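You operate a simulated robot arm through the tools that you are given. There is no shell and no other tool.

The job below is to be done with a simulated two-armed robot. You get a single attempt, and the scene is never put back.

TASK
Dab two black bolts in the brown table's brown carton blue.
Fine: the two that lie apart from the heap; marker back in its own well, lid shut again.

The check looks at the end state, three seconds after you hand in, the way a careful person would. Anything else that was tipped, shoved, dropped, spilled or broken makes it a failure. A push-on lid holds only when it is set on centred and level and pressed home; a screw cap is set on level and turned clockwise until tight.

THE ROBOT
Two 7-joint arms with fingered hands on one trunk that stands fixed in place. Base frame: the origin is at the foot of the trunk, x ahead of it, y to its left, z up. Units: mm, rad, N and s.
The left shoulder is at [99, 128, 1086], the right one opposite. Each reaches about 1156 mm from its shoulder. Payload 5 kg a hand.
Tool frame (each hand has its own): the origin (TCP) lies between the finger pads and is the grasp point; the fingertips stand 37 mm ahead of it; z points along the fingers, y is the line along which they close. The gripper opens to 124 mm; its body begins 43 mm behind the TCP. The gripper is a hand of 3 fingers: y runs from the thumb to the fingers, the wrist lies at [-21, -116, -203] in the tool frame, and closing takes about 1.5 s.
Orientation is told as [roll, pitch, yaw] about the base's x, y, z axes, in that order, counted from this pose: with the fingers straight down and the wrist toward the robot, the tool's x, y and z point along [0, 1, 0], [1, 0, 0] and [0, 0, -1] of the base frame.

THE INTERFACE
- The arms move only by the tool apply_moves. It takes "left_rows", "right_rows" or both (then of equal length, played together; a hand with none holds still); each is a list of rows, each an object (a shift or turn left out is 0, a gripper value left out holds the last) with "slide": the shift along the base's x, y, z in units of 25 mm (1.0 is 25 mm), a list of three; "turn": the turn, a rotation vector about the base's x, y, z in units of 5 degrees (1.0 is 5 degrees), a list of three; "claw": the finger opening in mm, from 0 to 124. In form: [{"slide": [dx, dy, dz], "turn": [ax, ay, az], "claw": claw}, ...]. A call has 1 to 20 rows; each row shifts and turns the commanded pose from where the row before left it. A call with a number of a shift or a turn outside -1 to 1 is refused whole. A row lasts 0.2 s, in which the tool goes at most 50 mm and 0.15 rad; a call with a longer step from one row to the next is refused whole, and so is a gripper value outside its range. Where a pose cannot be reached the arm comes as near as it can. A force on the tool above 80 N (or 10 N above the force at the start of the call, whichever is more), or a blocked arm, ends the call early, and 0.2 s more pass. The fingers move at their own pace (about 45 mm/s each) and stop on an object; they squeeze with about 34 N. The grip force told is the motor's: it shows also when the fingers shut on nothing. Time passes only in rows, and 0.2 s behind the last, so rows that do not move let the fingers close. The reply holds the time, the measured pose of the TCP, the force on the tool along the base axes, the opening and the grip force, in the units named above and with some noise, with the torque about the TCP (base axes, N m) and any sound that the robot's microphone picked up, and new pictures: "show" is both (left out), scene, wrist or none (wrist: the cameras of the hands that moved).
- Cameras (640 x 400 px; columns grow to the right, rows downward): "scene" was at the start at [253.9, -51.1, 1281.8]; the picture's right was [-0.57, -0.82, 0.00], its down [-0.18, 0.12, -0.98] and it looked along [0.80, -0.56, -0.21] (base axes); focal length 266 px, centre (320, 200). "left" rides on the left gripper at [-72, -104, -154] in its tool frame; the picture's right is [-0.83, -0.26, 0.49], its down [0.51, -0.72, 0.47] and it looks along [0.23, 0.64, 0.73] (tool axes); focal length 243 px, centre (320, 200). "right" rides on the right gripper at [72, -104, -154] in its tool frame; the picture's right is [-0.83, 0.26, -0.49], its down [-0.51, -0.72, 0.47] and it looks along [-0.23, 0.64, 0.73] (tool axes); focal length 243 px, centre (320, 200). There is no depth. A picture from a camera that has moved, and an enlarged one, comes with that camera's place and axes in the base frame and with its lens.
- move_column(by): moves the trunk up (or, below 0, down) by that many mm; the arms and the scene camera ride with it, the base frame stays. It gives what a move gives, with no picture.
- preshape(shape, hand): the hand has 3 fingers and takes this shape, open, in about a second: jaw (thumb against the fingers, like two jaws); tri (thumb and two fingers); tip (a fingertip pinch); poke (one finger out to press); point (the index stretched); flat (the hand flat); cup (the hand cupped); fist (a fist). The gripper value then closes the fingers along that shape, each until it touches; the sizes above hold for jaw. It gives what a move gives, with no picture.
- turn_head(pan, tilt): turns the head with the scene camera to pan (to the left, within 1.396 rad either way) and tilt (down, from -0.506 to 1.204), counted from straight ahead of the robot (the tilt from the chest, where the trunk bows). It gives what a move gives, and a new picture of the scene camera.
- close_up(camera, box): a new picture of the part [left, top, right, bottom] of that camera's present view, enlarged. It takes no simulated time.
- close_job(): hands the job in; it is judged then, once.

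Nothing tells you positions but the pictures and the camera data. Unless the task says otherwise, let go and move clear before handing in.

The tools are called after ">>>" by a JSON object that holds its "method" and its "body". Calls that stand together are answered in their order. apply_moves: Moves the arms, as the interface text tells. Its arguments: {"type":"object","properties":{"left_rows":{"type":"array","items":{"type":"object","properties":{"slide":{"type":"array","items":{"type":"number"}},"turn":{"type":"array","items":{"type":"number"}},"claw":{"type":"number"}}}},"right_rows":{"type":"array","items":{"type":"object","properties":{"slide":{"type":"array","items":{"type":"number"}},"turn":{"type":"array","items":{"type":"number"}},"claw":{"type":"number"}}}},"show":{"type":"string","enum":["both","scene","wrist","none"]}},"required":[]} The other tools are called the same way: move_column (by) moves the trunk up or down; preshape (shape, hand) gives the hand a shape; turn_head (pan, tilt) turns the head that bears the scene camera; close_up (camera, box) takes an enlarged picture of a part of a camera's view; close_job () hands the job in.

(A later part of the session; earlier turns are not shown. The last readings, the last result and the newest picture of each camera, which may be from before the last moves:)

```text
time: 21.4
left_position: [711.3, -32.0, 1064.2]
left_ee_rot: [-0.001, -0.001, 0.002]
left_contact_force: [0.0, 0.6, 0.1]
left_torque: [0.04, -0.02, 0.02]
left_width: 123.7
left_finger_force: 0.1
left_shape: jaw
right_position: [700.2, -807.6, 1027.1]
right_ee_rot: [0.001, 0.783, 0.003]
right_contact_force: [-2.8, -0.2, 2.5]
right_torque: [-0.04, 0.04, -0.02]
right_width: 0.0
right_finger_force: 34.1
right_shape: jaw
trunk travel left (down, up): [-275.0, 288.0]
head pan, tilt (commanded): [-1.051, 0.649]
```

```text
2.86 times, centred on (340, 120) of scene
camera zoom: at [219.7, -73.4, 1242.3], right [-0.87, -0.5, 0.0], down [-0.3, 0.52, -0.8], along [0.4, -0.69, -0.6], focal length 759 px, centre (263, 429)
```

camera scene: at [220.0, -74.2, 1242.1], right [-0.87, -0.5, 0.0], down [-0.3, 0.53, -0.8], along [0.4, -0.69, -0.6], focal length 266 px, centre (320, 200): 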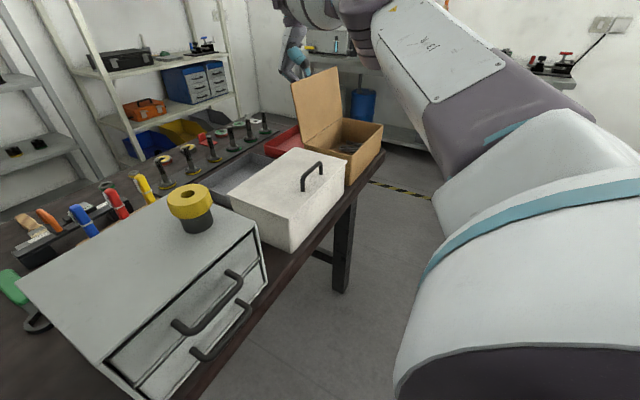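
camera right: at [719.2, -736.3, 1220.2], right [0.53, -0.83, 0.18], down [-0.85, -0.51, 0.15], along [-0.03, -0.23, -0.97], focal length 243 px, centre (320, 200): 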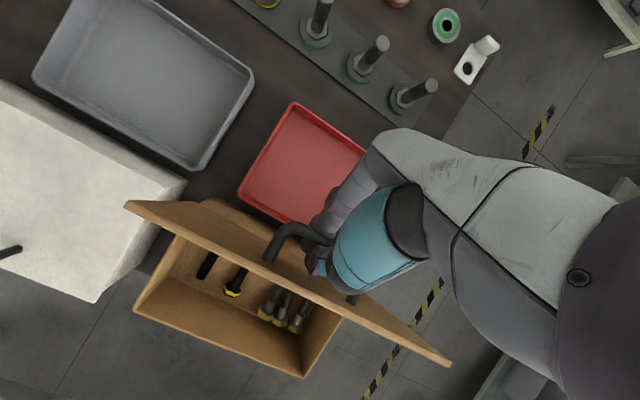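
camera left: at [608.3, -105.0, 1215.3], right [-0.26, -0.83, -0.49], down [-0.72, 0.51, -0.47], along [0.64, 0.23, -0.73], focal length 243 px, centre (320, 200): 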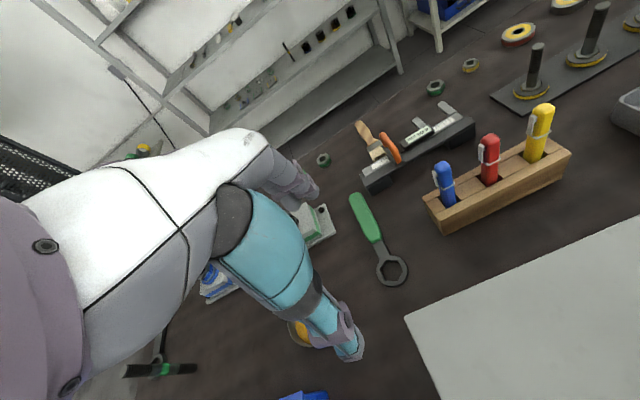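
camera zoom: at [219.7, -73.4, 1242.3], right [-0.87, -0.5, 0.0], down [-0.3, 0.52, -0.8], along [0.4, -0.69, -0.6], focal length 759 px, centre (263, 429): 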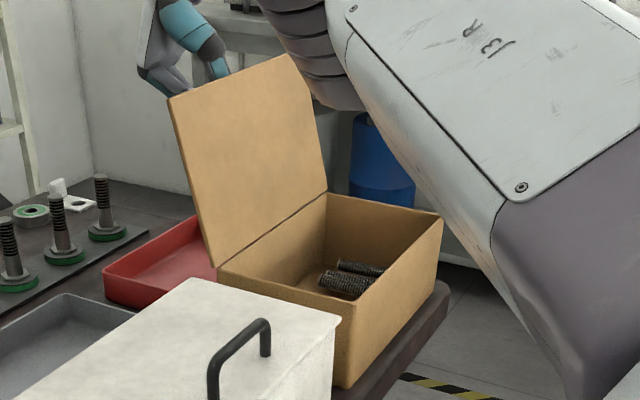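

About 103° now with low force. I'll go on a bit more.

>>> {"method": "apply_moves", "body": {"right_rows": [{"slide": [0.36, 0, -0.3], "turn": [0, 0.2, 0]}, {"slide": [0.18, 0, -0.17], "turn": [0, 0.1, 0]}, {"slide": [0, 0, 0]}], "show": "wrist"}}

>>> {"method": "close_up", "body": {"camera": "scene", "box": [270, 50, 410, 190]}}

```text
time: 22.2
left_position: [706.1, -31.3, 1065.8]
left_ee_rot: [-0.001, -0.005, 0.0]
left_contact_force: [-0.7, 0.4, -0.7]
left_torque: [-0.02, -0.01, 0.01]
left_width: 123.6
left_finger_force: 0.1
left_shape: jaw
right_position: [704.7, -797.0, 1017.1]
right_ee_rot: [0.0, 0.804, -0.003]
right_contact_force: [-20.2, -28.6, 41.3]
right_torque: [0.25, 0.24, 0.34]
right_width: 1.4
right_finger_force: 34.1
right_shape: jaw
right hand out of reach, approached as far as the arm can: row 1, 2
trunk travel left (down, up): [-275.0, 288.0]
head pan, tilt (commanded): [-1.051, 0.649]
camera right: at [743.3, -723.7, 1198.9], right [0.53, -0.83, 0.15], down [-0.84, -0.51, 0.19], along [-0.08, -0.23, -0.97], focal length 243 px, centre (320, 200)
```

right: 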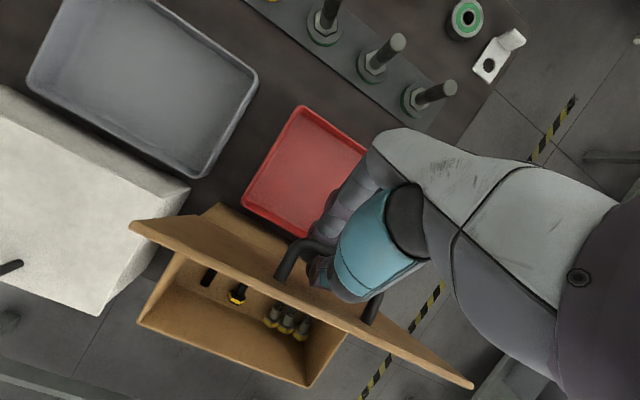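

```text
2.86 times, centred on (340, 120) of scene
camera zoom: at [214.0, -72.8, 1243.5], right [-0.87, -0.5, 0.0], down [-0.3, 0.52, -0.8], along [0.4, -0.69, -0.6], focal length 759 px, centre (263, 429)
```

zoom: 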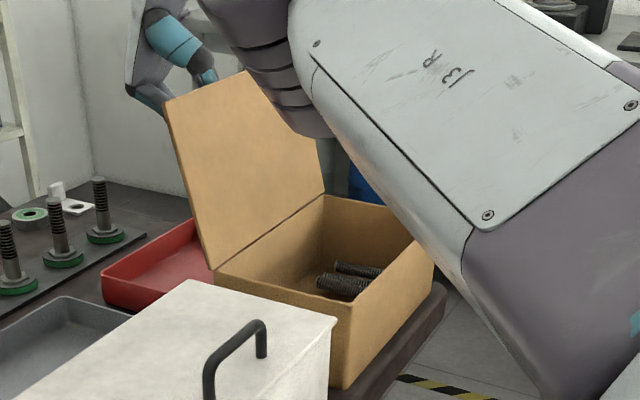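

The force rose and the arm neared its limit, so the lid is likely at its stop at about 107°. I'll back off slightly right away.

>>> {"method": "apply_moves", "body": {"right_rows": [{"slide": [-0.27, 0, 0.24], "turn": [0, -0.15, 0]}, {"slide": [-0.2, 0, 0.16], "turn": [0, -0.1, 0]}, {"slide": [0, 0, 0]}]}}

>>> {"method": "close_up", "body": {"camera": "scene", "box": [270, 50, 410, 190]}}

```text
time: 23.0
left_position: [709.9, -32.2, 1063.5]
left_ee_rot: [0.0, -0.001, 0.002]
left_contact_force: [-0.2, 0.5, -1.2]
left_torque: [-0.01, -0.01, 0.0]
left_width: 124.0
left_finger_force: 0.1
left_shape: jaw
right_position: [698.7, -796.3, 1019.5]
right_ee_rot: [0.002, 0.788, 0.006]
right_contact_force: [-4.9, -3.9, 1.8]
right_torque: [0.02, -0.01, 0.03]
right_width: 0.0
right_finger_force: 33.9
right_shape: jaw
trunk travel left (down, up): [-275.0, 288.0]
head pan, tilt (commanded): [-1.051, 0.649]
camera scene: at [219.2, -73.6, 1242.1], right [-0.87, -0.5, 0.0], down [-0.3, 0.52, -0.8], along [0.4, -0.69, -0.6], focal length 266 px, centre (320, 200)
camera right: at [733.9, -722.5, 1203.9], right [0.54, -0.83, 0.16], down [-0.84, -0.51, 0.18], along [-0.07, -0.23, -0.97], focal length 243 px, centre (320, 200)
```

scene: 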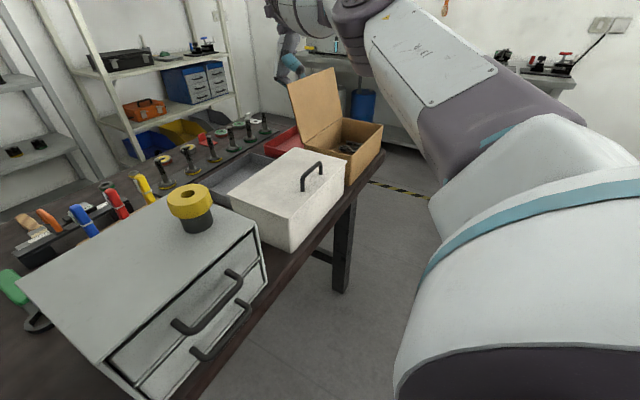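
right: 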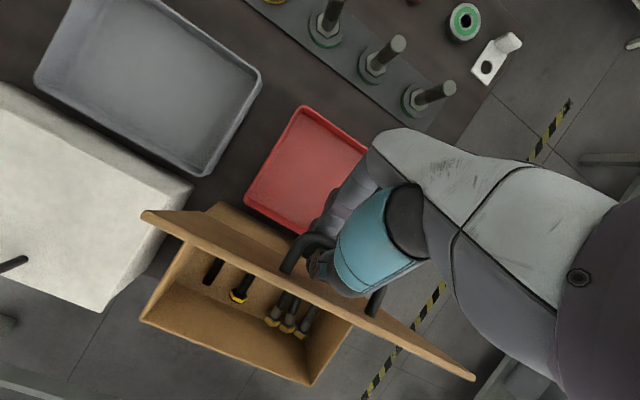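

```text
2.86 times, centred on (340, 120) of scene
camera zoom: at [219.2, -73.6, 1242.1], right [-0.87, -0.5, 0.0], down [-0.3, 0.52, -0.8], along [0.4, -0.69, -0.6], focal length 759 px, centre (263, 429)
```

zoom: 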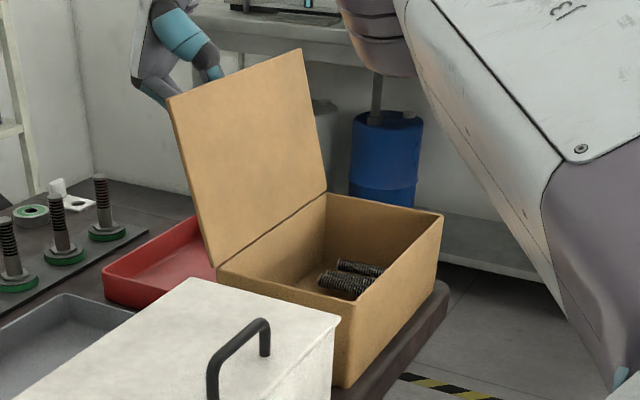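

The carton hasn't moved. I'll look into the carton from the wrist camera while the lid is open.

>>> {"method": "close_up", "body": {"camera": "right", "box": [170, 220, 350, 360]}}

>>> {"method": "close_up", "body": {"camera": "scene", "box": [320, 110, 390, 170]}}

```text
2.86 times, centred on (260, 290) of right
camera zoom: at [733.9, -722.5, 1203.9], right [0.54, -0.83, 0.16], down [-0.84, -0.51, 0.18], along [-0.07, -0.23, -0.97], focal length 693 px, centre (491, -57)
```

zoom: 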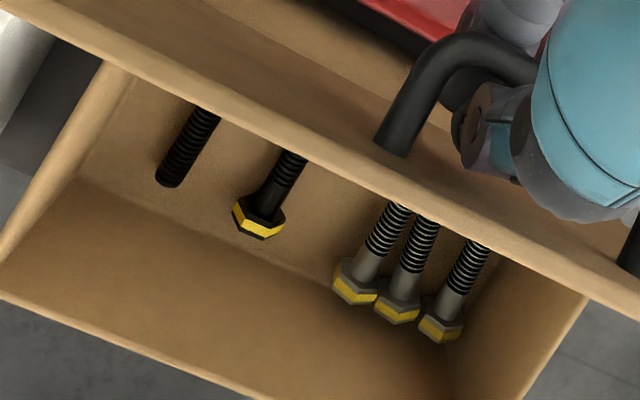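

```text
6.67 times, centred on (355, 140) of scene
camera zoom: at [219.2, -73.6, 1242.1], right [-0.87, -0.5, 0.0], down [-0.3, 0.52, -0.8], along [0.4, -0.69, -0.6], focal length 1771 px, centre (87, 600)
```

zoom: 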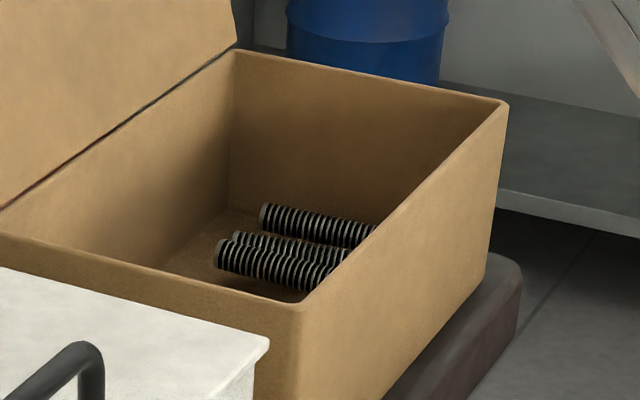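

The two bolts apart from the heap are fully black ones on the left (+y) side, and the heap of three is grey. I'll loosen the grip slightly and see if the lid stays leaning back.

>>> {"method": "apply_moves", "body": {"right_rows": [{"claw": 30}, {"claw": 30}, {"claw": 30}, {"claw": 30}, {"claw": 30}], "show": "wrist"}}

>>> {"method": "close_up", "body": {"camera": "scene", "box": [270, 50, 410, 190]}}

```text
time: 24.2
left_position: [711.7, -32.7, 1062.8]
left_ee_rot: [-0.001, -0.001, 0.002]
left_contact_force: [0.1, -0.4, 0.0]
left_torque: [0.01, 0.02, -0.01]
left_width: 123.5
left_finger_force: 0.1
left_shape: jaw
right_position: [699.3, -796.4, 1019.9]
right_ee_rot: [0.0, 0.789, 0.0]
right_contact_force: [-0.1, 0.0, 0.5]
right_torque: [0.0, -0.05, 0.02]
right_width: 29.6
right_finger_force: 0.1
right_shape: jaw
trunk travel left (down, up): [-275.0, 288.0]
head pan, tilt (commanded): [-1.051, 0.649]
camera right: at [734.4, -723.1, 1204.0], right [0.53, -0.83, 0.16], down [-0.84, -0.51, 0.18], along [-0.07, -0.23, -0.97], focal length 243 px, centre (320, 200)
```

right: 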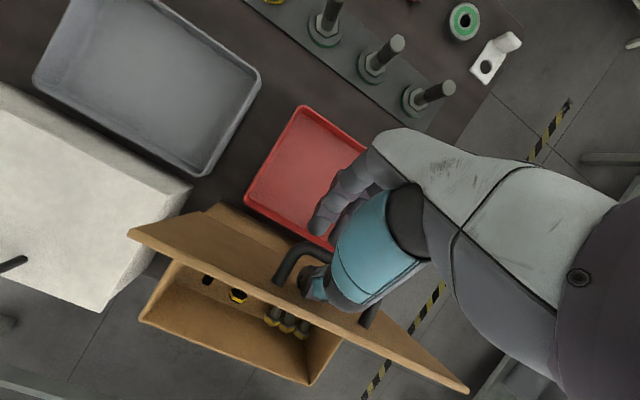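

```text
2.86 times, centred on (340, 120) of scene
camera zoom: at [220.3, -73.4, 1242.1], right [-0.87, -0.5, 0.0], down [-0.3, 0.52, -0.8], along [0.4, -0.69, -0.6], focal length 759 px, centre (263, 429)
```

zoom: 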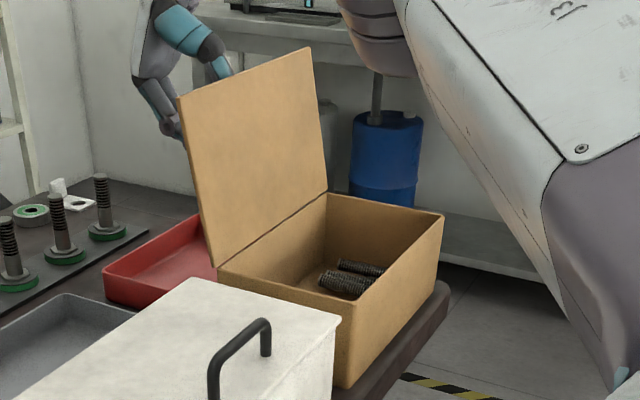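

The lid rests at about 100° with almost no force. I'll slowly withdraw the hand along its fingers (up and away) and watch whether the lid stays.

>>> {"method": "apply_moves", "body": {"right_rows": [{"slide": [0.25, 0, 0.3]}, {"slide": [0.25, 0, 0.3]}, {"slide": [0, 0, 0]}], "show": "wrist"}}

>>> {"method": "close_up", "body": {"camera": "scene", "box": [270, 50, 410, 190]}}

```text
time: 25.0
left_position: [710.6, -33.0, 1063.5]
left_ee_rot: [0.0, 0.0, 0.0]
left_contact_force: [-1.0, -0.6, 0.6]
left_torque: [-0.03, 0.03, -0.01]
left_width: 123.7
left_finger_force: 0.0
left_shape: jaw
right_position: [710.7, -795.2, 1035.3]
right_ee_rot: [0.003, 0.789, 0.001]
right_contact_force: [0.7, -0.2, 0.0]
right_torque: [0.02, 0.02, -0.02]
right_width: 29.7
right_finger_force: 0.0
right_shape: jaw
trunk travel left (down, up): [-275.0, 288.0]
head pan, tilt (commanded): [-1.051, 0.649]
camera right: at [745.6, -722.6, 1218.8], right [0.53, -0.83, 0.16], down [-0.84, -0.51, 0.18], along [-0.07, -0.23, -0.97], focal length 243 px, centre (320, 200)
```

right: 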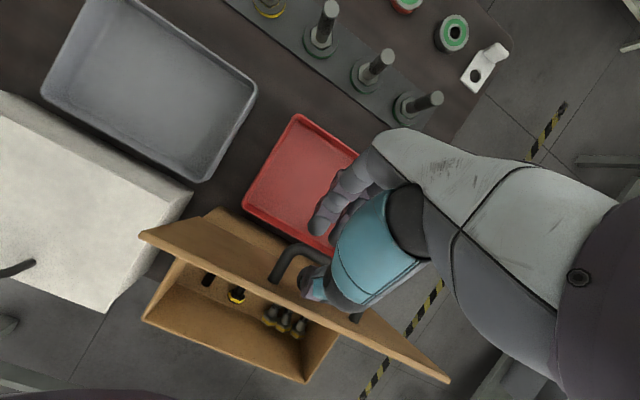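

```text
2.86 times, centred on (340, 120) of scene
camera zoom: at [219.5, -73.8, 1242.2], right [-0.87, -0.5, 0.0], down [-0.3, 0.52, -0.8], along [0.4, -0.69, -0.6], focal length 759 px, centre (263, 429)
```

zoom: 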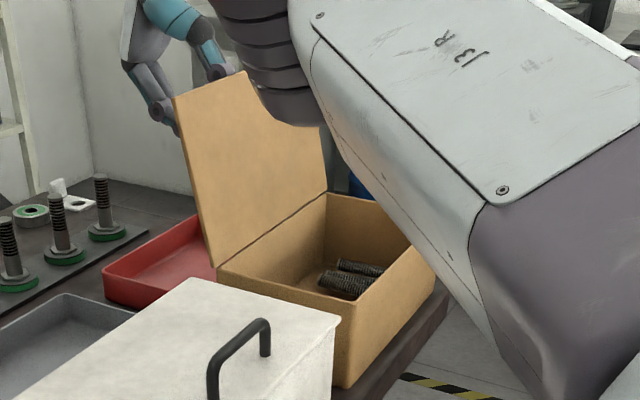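

The lid seems to lean on the thumb slightly, and it moved a few degrees back. I'll keep withdrawing gently in small steps.

>>> {"method": "apply_moves", "body": {"right_rows": [{"slide": [0.2, 0, 0.35]}, {"slide": [0.2, 0, 0.35]}, {"slide": [0, 0, 0]}], "show": "wrist"}}

>>> {"method": "close_up", "body": {"camera": "scene", "box": [270, 50, 410, 190]}}

```text
time: 25.8
left_position: [711.8, -31.5, 1062.2]
left_ee_rot: [0.0, 0.001, 0.001]
left_contact_force: [1.2, -0.2, -0.4]
left_torque: [0.02, 0.0, 0.0]
left_width: 123.7
left_finger_force: 0.0
left_shape: jaw
right_position: [715.3, -786.6, 1048.2]
right_ee_rot: [-0.001, 0.788, 0.003]
right_contact_force: [-0.6, -0.1, -0.6]
right_torque: [0.0, 0.01, 0.03]
right_width: 30.0
right_finger_force: 0.0
right_shape: jaw
right hand out of reach, approached as far as the arm can: row 1, 2
trunk travel left (down, up): [-275.0, 288.0]
head pan, tilt (commanded): [-1.051, 0.649]
camera right: at [750.7, -712.8, 1232.3], right [0.53, -0.83, 0.16], down [-0.84, -0.51, 0.18], along [-0.07, -0.23, -0.97], focal length 243 px, centre (320, 200)
```

right: 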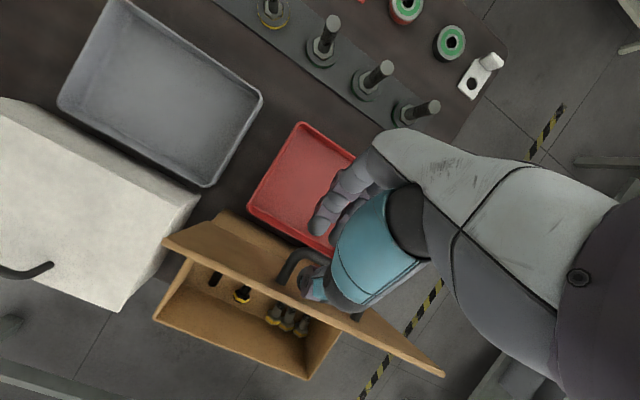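

```text
2.86 times, centred on (340, 120) of scene
camera zoom: at [220.3, -73.8, 1242.0], right [-0.87, -0.5, 0.0], down [-0.3, 0.52, -0.8], along [0.4, -0.69, -0.6], focal length 759 px, centre (263, 429)
```

zoom: 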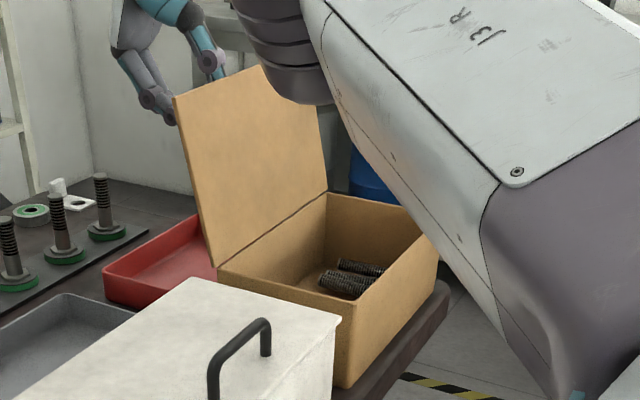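

The bar is now just beyond the fingertips. I'll go straight up to clear the handle and the lid edge.

>>> {"method": "apply_moves", "body": {"right_rows": [{"slide": [0, 0, 0.4]}, {"slide": [0, 0, 0.4]}, {"slide": [0, 0, 0.4]}, {"slide": [0, 0, 0]}], "show": "wrist"}}

>>> {"method": "close_up", "body": {"camera": "scene", "box": [270, 50, 410, 190]}}

```text
time: 26.8
left_position: [712.3, -31.1, 1061.8]
left_ee_rot: [-0.001, -0.001, 0.001]
left_contact_force: [-0.2, -0.5, -0.3]
left_torque: [0.02, 0.01, 0.03]
left_width: 123.6
left_finger_force: 0.0
left_shape: jaw
right_position: [713.0, -780.9, 1076.1]
right_ee_rot: [0.0, 0.789, 0.001]
right_contact_force: [-0.4, -0.3, -0.3]
right_torque: [0.04, -0.01, -0.04]
right_width: 30.1
right_finger_force: 0.0
right_shape: jaw
right hand out of reach, approached as far as the arm can: row 2
trunk travel left (down, up): [-275.0, 288.0]
head pan, tilt (commanded): [-1.051, 0.649]
camera right: at [748.3, -707.6, 1259.4], right [0.53, -0.83, 0.16], down [-0.84, -0.51, 0.18], along [-0.07, -0.23, -0.97], focal length 243 px, centre (320, 200)
```

right: 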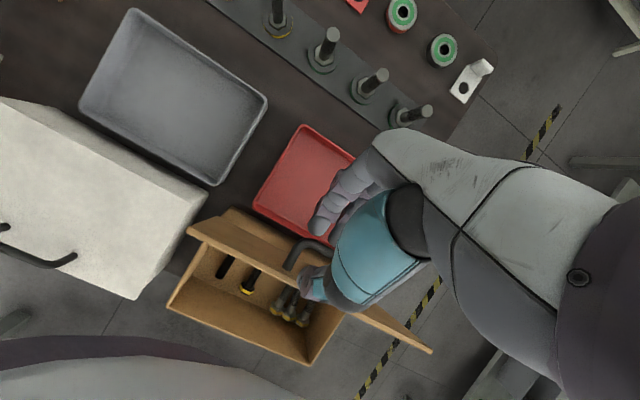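

```text
2.86 times, centred on (340, 120) of scene
camera zoom: at [220.6, -73.9, 1242.0], right [-0.87, -0.5, 0.0], down [-0.3, 0.53, -0.8], along [0.4, -0.69, -0.6], focal length 759 px, centre (263, 429)
```

zoom: 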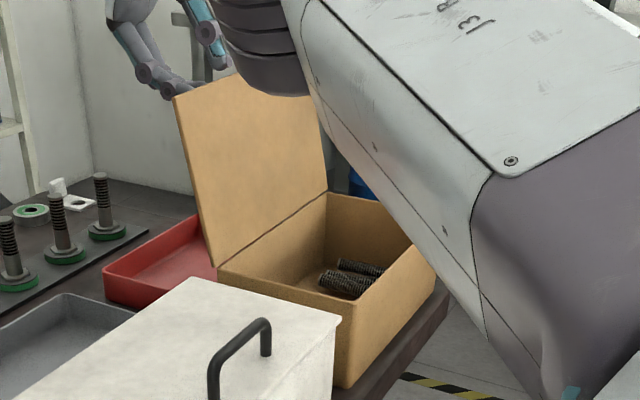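

The lid stays put on its own at about 103°. I'll lift the hand well clear and bring it back level.

>>> {"method": "apply_moves", "body": {"right_rows": [{"slide": [0, 0, 0.8]}, {"slide": [0, 0, 0.8]}, {"slide": [0, 0, 0.8]}, {"slide": [0, 0.2, 0.8], "turn": [0, -0.5, 0]}, {"slide": [0, 0.2, 0.8], "turn": [0, -1, 0]}, {"slide": [0, 0.2, 0.8], "turn": [0, -1, 0]}, {"slide": [0, 0.2, 0.4], "turn": [0, -1, 0]}, {"slide": [0, 0.2, 0.2], "turn": [0, -1, 0]}, {"slide": [0, 0.2, 0], "turn": [0, -1, 0]}, {"slide": [0, 0.2, 0], "turn": [0, -1, 0]}, {"slide": [0, 0.2, 0], "turn": [0, -1, 0]}, {"slide": [0, 0.2, 0], "turn": [0, -1, 0]}, {"slide": [0, 0, 0]}]}}

>>> {"method": "close_up", "body": {"camera": "scene", "box": [270, 50, 410, 190]}}

```text
time: 29.6
left_position: [711.3, -32.2, 1063.7]
left_ee_rot: [0.001, 0.0, 0.0]
left_contact_force: [0.1, 0.3, 0.2]
left_torque: [0.0, 0.0, -0.05]
left_width: 123.7
left_finger_force: 0.2
left_shape: jaw
right_position: [727.9, -763.4, 1212.0]
right_ee_rot: [0.029, 0.478, 0.024]
right_contact_force: [-0.9, -0.2, 0.1]
right_torque: [0.02, 0.01, 0.0]
right_width: 30.0
right_finger_force: 0.1
right_shape: jaw
right hand out of reach, approached as far as the arm can: row 1, 2, 3, 5, 6, 7, 8, 9, 10, 11, 12
trunk travel left (down, up): [-275.0, 288.0]
head pan, tilt (commanded): [-1.051, 0.649]
camera scene: at [220.5, -73.3, 1242.0], right [-0.87, -0.5, 0.0], down [-0.3, 0.52, -0.8], along [0.4, -0.69, -0.6], focal length 266 px, centre (320, 200)
camera right: at [705.5, -695.1, 1400.2], right [0.47, -0.83, 0.29], down [-0.85, -0.51, -0.1], along [0.23, -0.2, -0.95], focal length 243 px, centre (320, 200)
```

scene: 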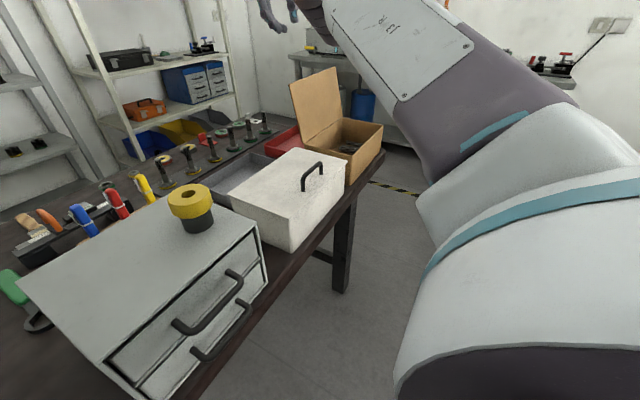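
right: 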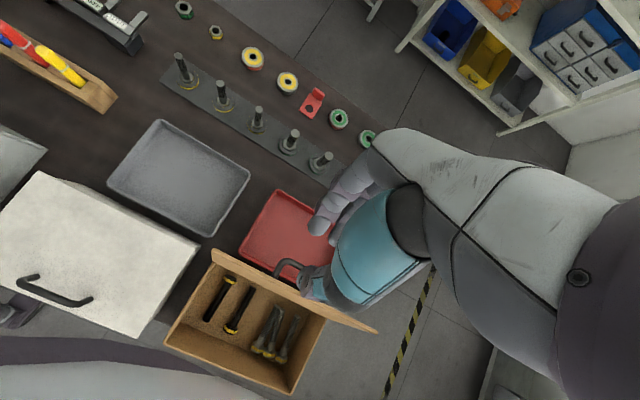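

```text
2.86 times, centred on (340, 120) of scene
camera zoom: at [220.5, -73.3, 1242.0], right [-0.87, -0.5, 0.0], down [-0.3, 0.52, -0.8], along [0.4, -0.69, -0.6], focal length 759 px, centre (263, 429)
```

zoom: 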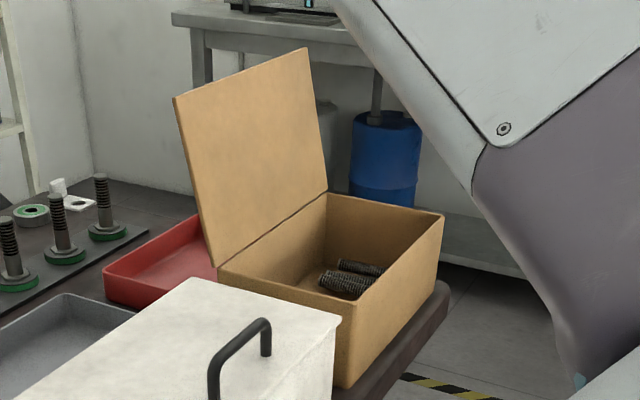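

The lid rests open by itself. From here the wrist camera sees the bolts well, so I'll zoom in for their positions.

>>> {"method": "close_up", "body": {"camera": "right", "box": [150, 230, 350, 400]}}

```text
2.35 times, centred on (250, 315) of right
camera zoom: at [705.5, -695.1, 1400.2], right [0.47, -0.83, 0.29], down [-0.85, -0.51, -0.1], along [0.23, -0.2, -0.95], focal length 571 px, centre (485, -71)
```

zoom: 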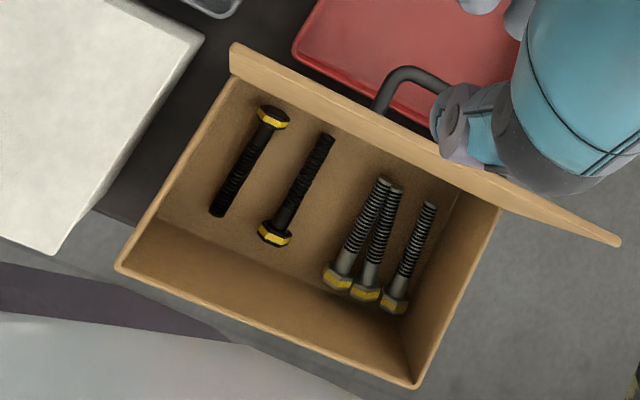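

The two black bolts lie along x: bolt 1 at y≈−727 and bolt 2 at y≈−782, both from x≈494 to 588. The heap is further right. Next I'll bring the right hand back to a comfortable pose.

>>> {"method": "apply_moves", "body": {"right_rows": [{"slide": [-1, 0.5, 0]}, {"slide": [-1, 0.5, 0]}, {"slide": [-1, 0.5, 0]}, {"slide": [-1, 0.5, 0]}, {"slide": [-1, 0.5, 0]}, {"slide": [-1, 0.5, 0]}, {"slide": [0, 0.5, 0]}, {"slide": [0, 0.5, 0]}]}}

```text
time: 31.4
left_position: [712.0, -32.2, 1062.7]
left_ee_rot: [-0.001, 0.0, 0.002]
left_contact_force: [-0.3, 0.1, 0.0]
left_torque: [0.02, -0.01, -0.01]
left_width: 123.7
left_finger_force: 0.1
left_shape: jaw
right_position: [727.5, -763.3, 1212.3]
right_ee_rot: [0.029, 0.478, 0.022]
right_contact_force: [0.4, 0.2, -0.6]
right_torque: [0.01, 0.0, 0.0]
right_width: 29.8
right_finger_force: 0.1
right_shape: jaw
right hand out of reach, approached as far as the arm can: row 1, 2, 3, 4, 5, 6, 7, 8
trunk travel left (down, up): [-275.0, 288.0]
head pan, tilt (commanded): [-1.051, 0.649]
camera scene: at [220.4, -73.4, 1242.1], right [-0.87, -0.5, 0.0], down [-0.3, 0.52, -0.8], along [0.4, -0.69, -0.6], focal length 266 px, centre (320, 200)
camera right: at [705.3, -695.3, 1400.2], right [0.47, -0.83, 0.29], down [-0.85, -0.51, -0.1], along [0.23, -0.2, -0.95], focal length 243 px, centre (320, 200)
```

scene: 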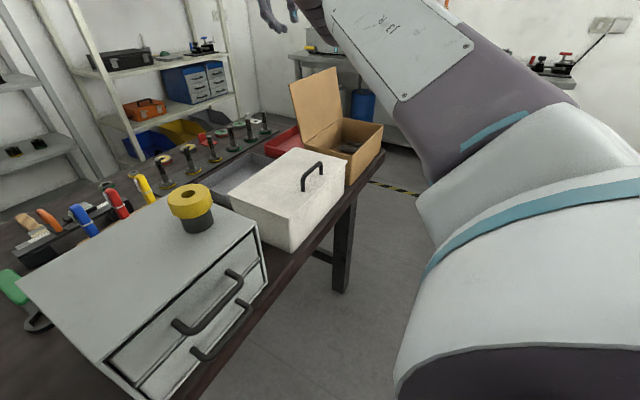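
right: 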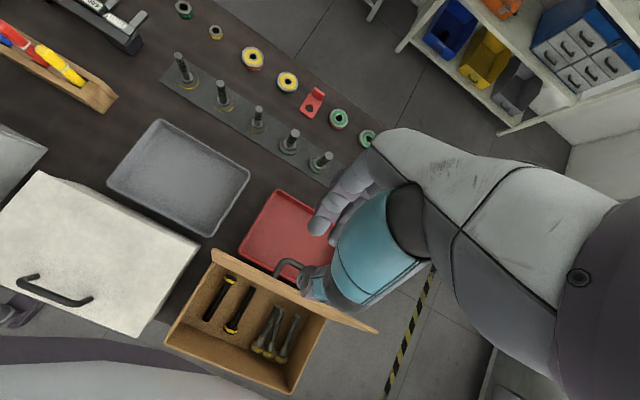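

The arm has reached a joint limit at this tilt. I'll restore the commanded tilt to what was actually reached so it can move again, going in small steps.

>>> {"method": "apply_moves", "body": {"right_rows": [{"turn": [0, 1, 0]}, {"turn": [0, 1, 0]}, {"turn": [0, 1, 0]}, {"turn": [0, 1, 0]}, {"turn": [0, 1, 0]}], "show": "scene"}}

```text
time: 32.6
left_position: [711.1, -31.4, 1063.0]
left_ee_rot: [0.0, -0.001, -0.001]
left_contact_force: [-0.6, -0.3, 0.0]
left_torque: [0.02, -0.02, 0.0]
left_width: 123.7
left_finger_force: 0.1
left_shape: jaw
right_position: [693.5, -734.1, 1174.7]
right_ee_rot: [0.042, 0.869, 0.032]
right_contact_force: [1.1, -0.3, 0.1]
right_torque: [0.01, 0.0, 0.01]
right_width: 29.9
right_finger_force: 0.0
right_shape: jaw
right hand out of reach, approached as far as the arm can: row 1, 2, 3, 4, 5
trunk travel left (down, up): [-275.0, 288.0]
head pan, tilt (commanded): [-1.051, 0.649]
camera scene: at [220.5, -73.7, 1242.0], right [-0.87, -0.5, 0.0], down [-0.3, 0.52, -0.8], along [0.4, -0.69, -0.6], focal length 266 px, centre (320, 200)
```

scene: 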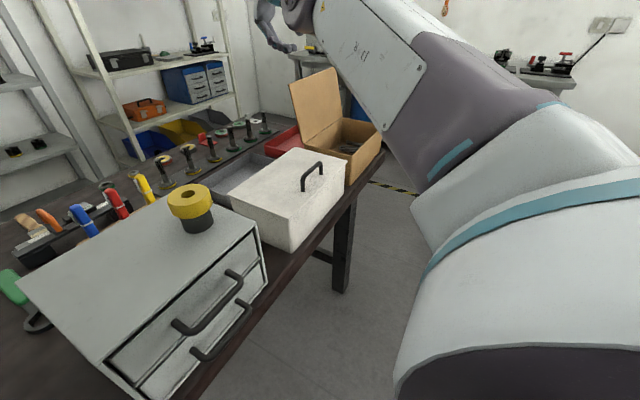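

It moved with the tilt restored. I'll now translate back toward the robot in small steps at this orientation.

>>> {"method": "apply_moves", "body": {"right_rows": [{"slide": [-0.5, 0.3, 0.2], "turn": [0, -0.2, 0]}, {"slide": [-0.5, 0.3, 0.2], "turn": [0, -0.2, 0]}, {"slide": [-0.5, 0.3, 0.2], "turn": [0, -0.2, 0]}, {"slide": [-0.5, 0.3, 0.2], "turn": [0, -0.2, 0]}], "show": "scene"}}

```text
time: 33.6
left_position: [709.0, -30.1, 1062.9]
left_ee_rot: [-0.001, -0.002, 0.004]
left_contact_force: [-0.9, -0.6, 1.0]
left_torque: [0.01, -0.01, -0.02]
left_width: 123.9
left_finger_force: 0.0
left_shape: jaw
right_position: [641.9, -702.0, 1197.5]
right_ee_rot: [0.035, 0.797, 0.026]
right_contact_force: [0.5, 0.1, 0.2]
right_torque: [0.03, -0.03, -0.02]
right_width: 29.9
right_finger_force: 0.1
right_shape: jaw
trunk travel left (down, up): [-275.0, 288.0]
head pan, tilt (commanded): [-1.051, 0.649]
camera scene: at [218.1, -72.9, 1242.6], right [-0.87, -0.5, 0.0], down [-0.3, 0.52, -0.8], along [0.4, -0.69, -0.6], focal length 266 px, centre (320, 200)
```

scene: 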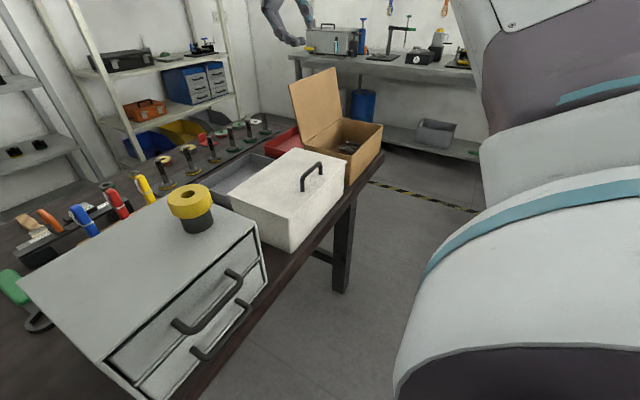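

Good, it's moving freely again. I'll continue retreating over and past the carton while removing the tilt.

>>> {"method": "apply_moves", "body": {"right_rows": [{"slide": [-0.6, 0.2, 0.1], "turn": [0, -0.4, 0]}, {"slide": [-0.6, 0.2, 0.1], "turn": [0, -0.4, 0]}, {"slide": [-0.6, 0.2, 0.1], "turn": [0, -0.6, 0]}, {"slide": [-0.6, 0.2, 0.1], "turn": [0, -0.6, 0]}, {"slide": [-0.6, 0.2, 0], "turn": [0, -0.8, 0]}, {"slide": [-0.6, 0.2, 0], "turn": [0, -0.8, 0]}, {"slide": [-0.4, 0.2, 0], "turn": [0, -0.8, 0]}, {"slide": [-0.4, 0.2, 0], "turn": [0, -0.8, 0]}, {"slide": [0, 0.2, 0], "turn": [0, -0.8, 0]}, {"slide": [0, 0.2, 0], "turn": [0, -0.8, 0]}, {"slide": [0, 0.2, 0], "turn": [0, -0.8, 0]}, {"slide": [0, 0.2, 0], "turn": [0, -0.8, 0]}]}}

```text
time: 36.2
left_position: [712.0, -32.1, 1061.6]
left_ee_rot: [0.001, -0.001, -0.001]
left_contact_force: [-0.7, -0.2, -0.4]
left_torque: [0.04, 0.04, 0.01]
left_width: 123.6
left_finger_force: 0.0
left_shape: jaw
right_position: [533.9, -644.6, 1204.4]
right_ee_rot: [0.022, 0.065, 0.02]
right_contact_force: [0.1, 0.4, 0.4]
right_torque: [0.01, -0.01, -0.03]
right_width: 29.9
right_finger_force: 0.0
right_shape: jaw
trunk travel left (down, up): [-275.0, 288.0]
head pan, tilt (commanded): [-1.051, 0.649]
camera scene: at [221.0, -74.0, 1241.9], right [-0.87, -0.5, 0.0], down [-0.3, 0.53, -0.8], along [0.4, -0.69, -0.61], focal length 266 px, centre (320, 200)
camera right: at [438.9, -575.9, 1367.8], right [0.31, -0.83, 0.46], down [-0.74, -0.51, -0.43], along [0.59, -0.21, -0.78], focal length 243 px, centre (320, 200)
```

scene: 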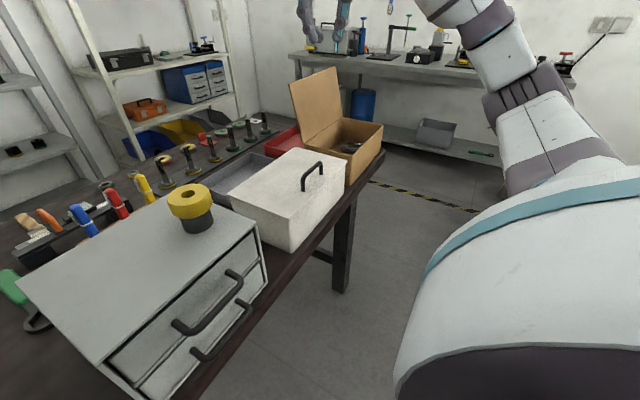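
right: 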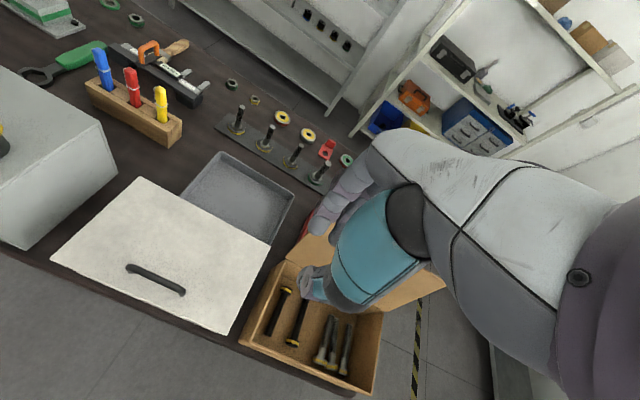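

The right arm is back in a good pose. The grey drawer unit is tall (top z≈965) with an item on it, so I'll raise the trunk to keep the forearms well above everything and improve the head view.

>>> {"method": "move_column", "body": {"by": 220}}

>>> {"method": "turn_head", "body": {"pan": -0.75, "tilt": 0.85}}

```text
time: 38.5
left_position: [711.7, -33.3, 1279.3]
left_ee_rot: [-0.001, 0.003, 0.002]
left_contact_force: [0.1, -0.4, -0.6]
left_torque: [-0.02, 0.04, 0.03]
left_width: 123.7
left_finger_force: 0.0
left_shape: jaw
right_position: [535.3, -643.9, 1423.2]
right_ee_rot: [0.02, 0.068, 0.02]
right_contact_force: [-0.4, 0.4, -0.4]
right_torque: [-0.02, 0.01, 0.01]
right_width: 30.0
right_finger_force: 0.0
right_shape: jaw
trunk travel left (down, up): [-495.0, 68.0]
head pan, tilt (commanded): [-1.051, 0.649]
```

```text
time: 39.4
left_position: [712.7, -32.7, 1282.1]
left_ee_rot: [-0.001, 0.0, -0.002]
left_contact_force: [-0.3, 0.3, -0.5]
left_torque: [-0.01, -0.01, 0.0]
left_width: 123.7
left_finger_force: 0.1
left_shape: jaw
right_position: [533.3, -642.7, 1424.3]
right_ee_rot: [0.021, 0.07, 0.019]
right_contact_force: [0.1, 0.2, -0.4]
right_torque: [0.0, 0.02, -0.02]
right_width: 30.0
right_finger_force: 0.1
right_shape: jaw
trunk travel left (down, up): [-495.0, 68.0]
head pan, tilt (commanded): [-0.75, 0.85]
camera scene: at [159.2, -51.5, 1464.7], right [-0.68, -0.73, 0.0], down [-0.55, 0.51, -0.66], along [0.48, -0.45, -0.75], focal length 266 px, centre (320, 200)
```

scene: 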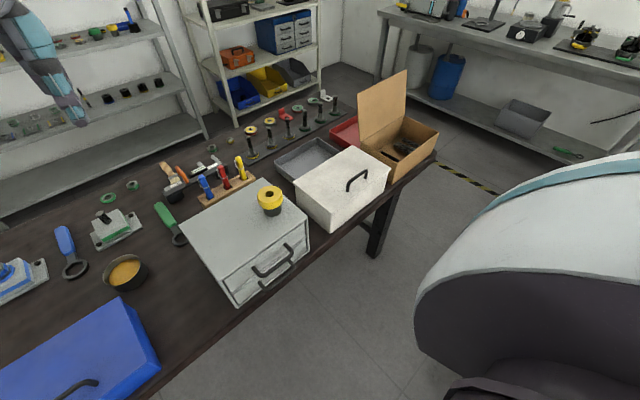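

That's a much better overview. I'll zoom on the marker block from the head to refine the blue marker's location.

>>> {"method": "close_up", "body": {"camera": "scene", "box": [160, 140, 280, 220]}}

>>> {"method": "close_up", "body": {"camera": "scene", "box": [340, 70, 460, 190]}}

>>> {"method": "close_up", "body": {"camera": "left", "box": [400, 150, 560, 260]}}

```text
5.00 times, centred on (220, 180) of scene
camera zoom: at [159.2, -51.5, 1464.7], right [-0.68, -0.73, 0.0], down [-0.55, 0.51, -0.66], along [0.48, -0.45, -0.75], focal length 1328 px, centre (820, 300)
```

zoom: 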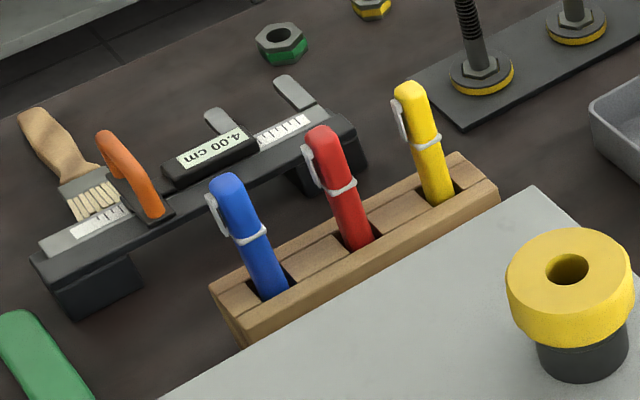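

```text
3.33 times, centred on (400, 130) of scene
camera zoom: at [159.2, -51.5, 1464.7], right [-0.68, -0.73, 0.0], down [-0.55, 0.51, -0.66], along [0.48, -0.45, -0.75], focal length 886 px, centre (53, 433)
```

zoom: 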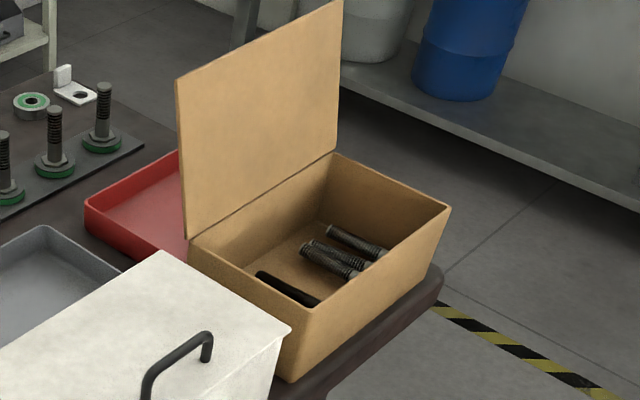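

```text
3.64 times, centred on (480, 205) of left
camera zoom: at [608.7, -106.3, 1434.6], right [-0.26, -0.83, -0.49], down [-0.72, 0.51, -0.47], along [0.64, 0.23, -0.73], focal length 882 px, centre (-262, 182)
```

zoom: 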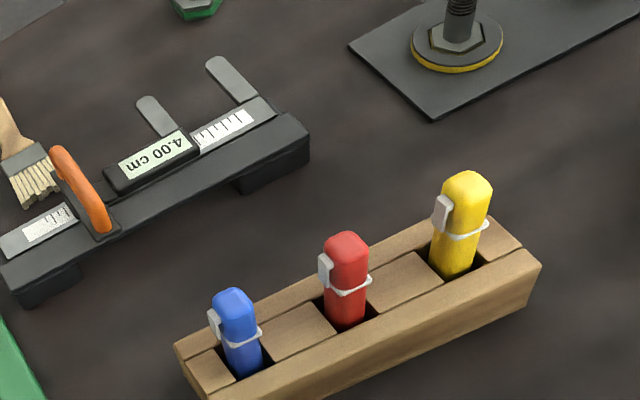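

The blue marker's axis is at about (796, −182), its top at z≈937, and the block top at z≈848. I'll move the left hand aside and bring the right hand, levelled, above the blue marker.

>>> {"method": "apply_moves", "body": {"left_rows": [{"slide": [-0.3, 0.9, 0]}, {"slide": [-0.3, 0.9, 0]}, {"slide": [-0.3, 0.9, 0]}, {"slide": [-0.3, 0.9, 0]}, {"slide": [-0.3, 0.9, 0]}, {"slide": [-0.3, 0.9, 0]}, {"slide": [-0.3, 0, 0]}, {}, {}, {}, {}, {}, {}, {}, {}, {}, {}, {}, {}, {}], "right_rows": [{"slide": [0.554, 0.97, -0.6], "turn": [-0.12, -0.39, -0.11], "claw": 70}, {"slide": [0.554, 0.97, -0.6], "turn": [-0.12, -0.39, -0.11]}, {"slide": [0.554, 0.97, -0.6]}, {"slide": [0.554, 0.97, -0.6]}, {"slide": [0.554, 0.97, -0.6]}, {"slide": [0.554, 0.97, -0.6]}, {"slide": [0.554, 0.97, -0.6]}, {"slide": [0.554, 0.97, -0.6]}, {"slide": [0.554, 0.97, -0.6]}, {"slide": [0.554, 0.97, -0.6]}, {"slide": [0.554, 0.97, -0.6]}, {"slide": [0.554, 0.97, -0.6]}, {"slide": [0.554, 0.97, -0.6]}, {"slide": [0.554, 0.97, -0.8]}, {"slide": [0.554, 0.97, -0.8]}, {"slide": [0.554, 0.97, -0.8]}, {"slide": [0.554, 0.97, -0.8]}, {"slide": [0.554, 0.97, -0.8]}, {"slide": [0.554, 0.97, -0.8]}, {}]}}

```text
time: 43.5
left_position: [659.4, 101.4, 1283.9]
left_ee_rot: [0.0, 0.0, 0.002]
left_contact_force: [-0.2, -0.8, 0.3]
left_torque: [0.01, -0.02, 0.02]
left_width: 123.6
left_finger_force: 0.1
left_shape: jaw
right_position: [796.8, -186.2, 1108.1]
right_ee_rot: [0.0, -0.002, 0.001]
right_contact_force: [0.7, 0.2, 0.3]
right_torque: [0.02, 0.0, 0.0]
right_width: 69.6
right_finger_force: 0.0
right_shape: jaw
trunk travel left (down, up): [-495.0, 68.0]
head pan, tilt (commanded): [-0.75, 0.85]
camera scene: at [158.1, -52.2, 1464.9], right [-0.68, -0.73, 0.0], down [-0.55, 0.51, -0.66], along [0.48, -0.45, -0.75], focal length 266 px, centre (320, 200)
camera right: at [692.9, -111.7, 1263.4], right [0.26, -0.83, 0.49], down [-0.72, -0.51, -0.47], along [0.64, -0.23, -0.73], focal length 243 px, centre (320, 200)
camera left: at [555.1, 27.7, 1435.5], right [-0.26, -0.83, -0.49], down [-0.72, 0.51, -0.47], along [0.64, 0.23, -0.73], focal length 243 px, centre (320, 200)
```

scene: 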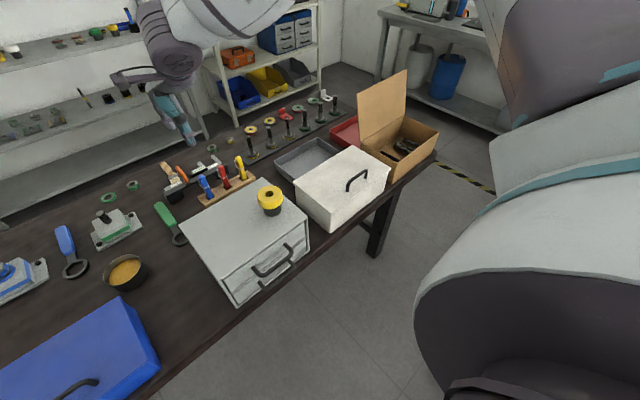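
right: 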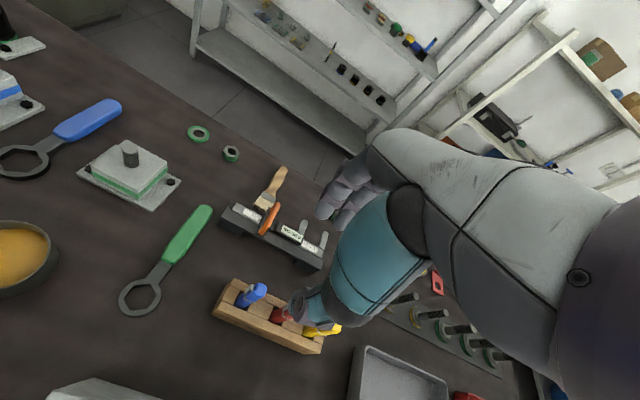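
left: 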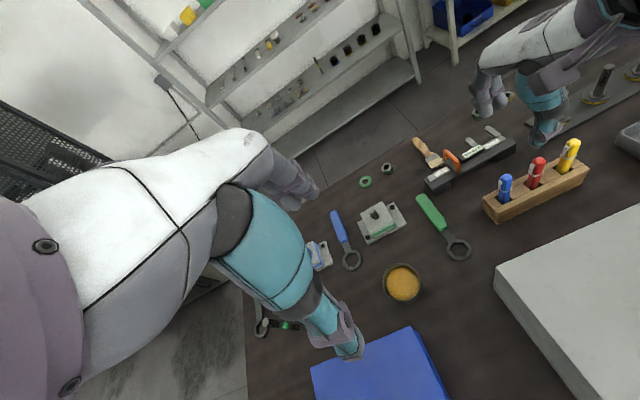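

The blue marker projects exactly where predicted. I'll descend until the fingertips just straddle its top and verify alignment.

>>> {"method": "apply_moves", "body": {"right_rows": [{"slide": [0, 0.06, -0.97]}, {"slide": [0, 0, -0.97]}, {"slide": [0, 0, -0.97]}, {"slide": [0, 0, -0.97]}, {"slide": [0, 0, -0.97]}, {"slide": [0, 0, -0.7]}, {}]}}

>>> {"method": "close_up", "body": {"camera": "right", "box": [220, 170, 380, 330]}}

>>> {"method": "close_up", "body": {"camera": "left", "box": [440, 80, 620, 230]}}

>>> {"method": "close_up", "body": {"camera": "scene", "box": [140, 100, 280, 220]}}

```text
time: 45.1
left_position: [659.1, 103.4, 1282.1]
left_ee_rot: [0.0, 0.0, 0.001]
left_contact_force: [-0.6, -0.8, 0.4]
left_torque: [0.04, -0.03, -0.01]
left_width: 123.7
left_finger_force: 0.0
left_shape: jaw
right_position: [798.3, -183.6, 971.0]
right_ee_rot: [-0.001, -0.002, 0.0]
right_contact_force: [0.5, 0.8, 0.0]
right_torque: [0.0, 0.01, -0.01]
right_width: 69.8
right_finger_force: 0.1
right_shape: jaw
trunk travel left (down, up): [-495.0, 68.0]
head pan, tilt (commanded): [-0.75, 0.85]
camera scene: at [159.0, -51.4, 1464.8], right [-0.68, -0.73, 0.0], down [-0.55, 0.51, -0.66], along [0.48, -0.45, -0.75], focal length 266 px, centre (320, 200)
camera right: at [693.7, -109.4, 1125.8], right [0.26, -0.83, 0.49], down [-0.72, -0.51, -0.47], along [0.64, -0.23, -0.73], focal length 243 px, centre (320, 200)
```

scene: 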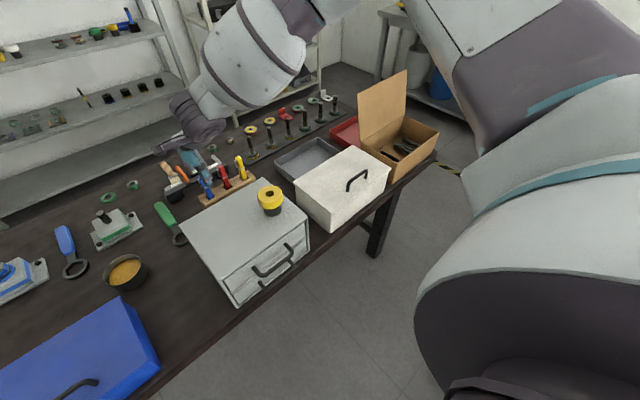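
right: 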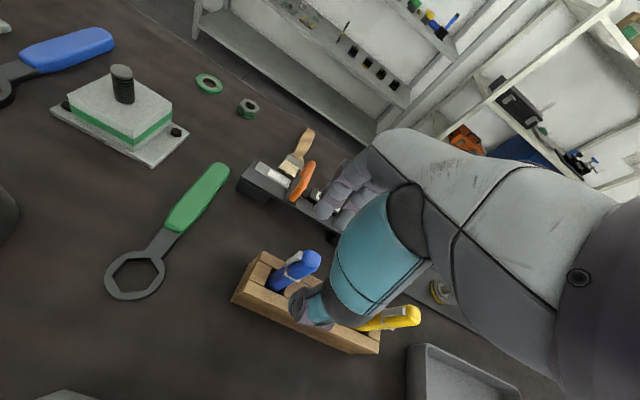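

```text
2.50 times, centred on (300, 250) of right
camera zoom: at [693.7, -109.4, 1125.8], right [0.26, -0.83, 0.49], down [-0.72, -0.51, -0.47], along [0.64, -0.23, -0.73], focal length 606 px, centre (370, 75)
```

zoom: 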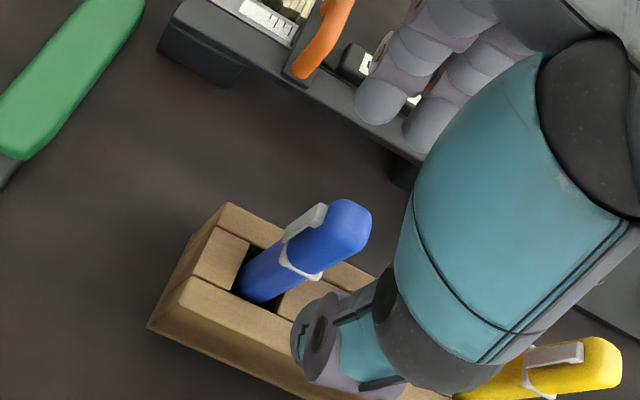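

```text
2.67 times, centred on (530, 155) of left
camera zoom: at [556.1, 28.6, 1435.0], right [-0.26, -0.83, -0.49], down [-0.72, 0.51, -0.47], along [0.64, 0.23, -0.73], focal length 647 px, centre (-240, 320)
```

zoom: 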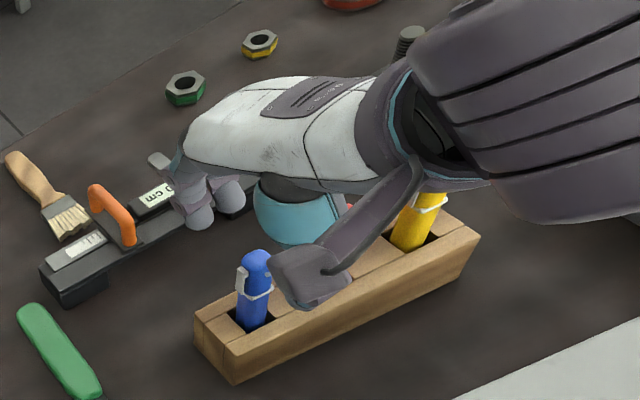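

```text
3.33 times, centred on (210, 160) of scene
camera zoom: at [159.0, -51.4, 1464.8], right [-0.68, -0.73, 0.0], down [-0.55, 0.51, -0.66], along [0.48, -0.45, -0.75], focal length 886 px, centre (687, 333)
```

zoom: 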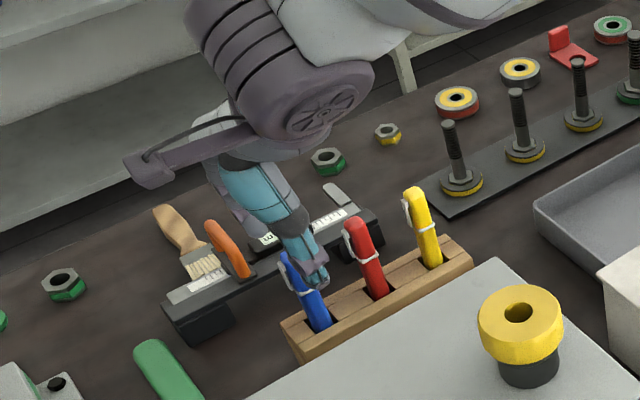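

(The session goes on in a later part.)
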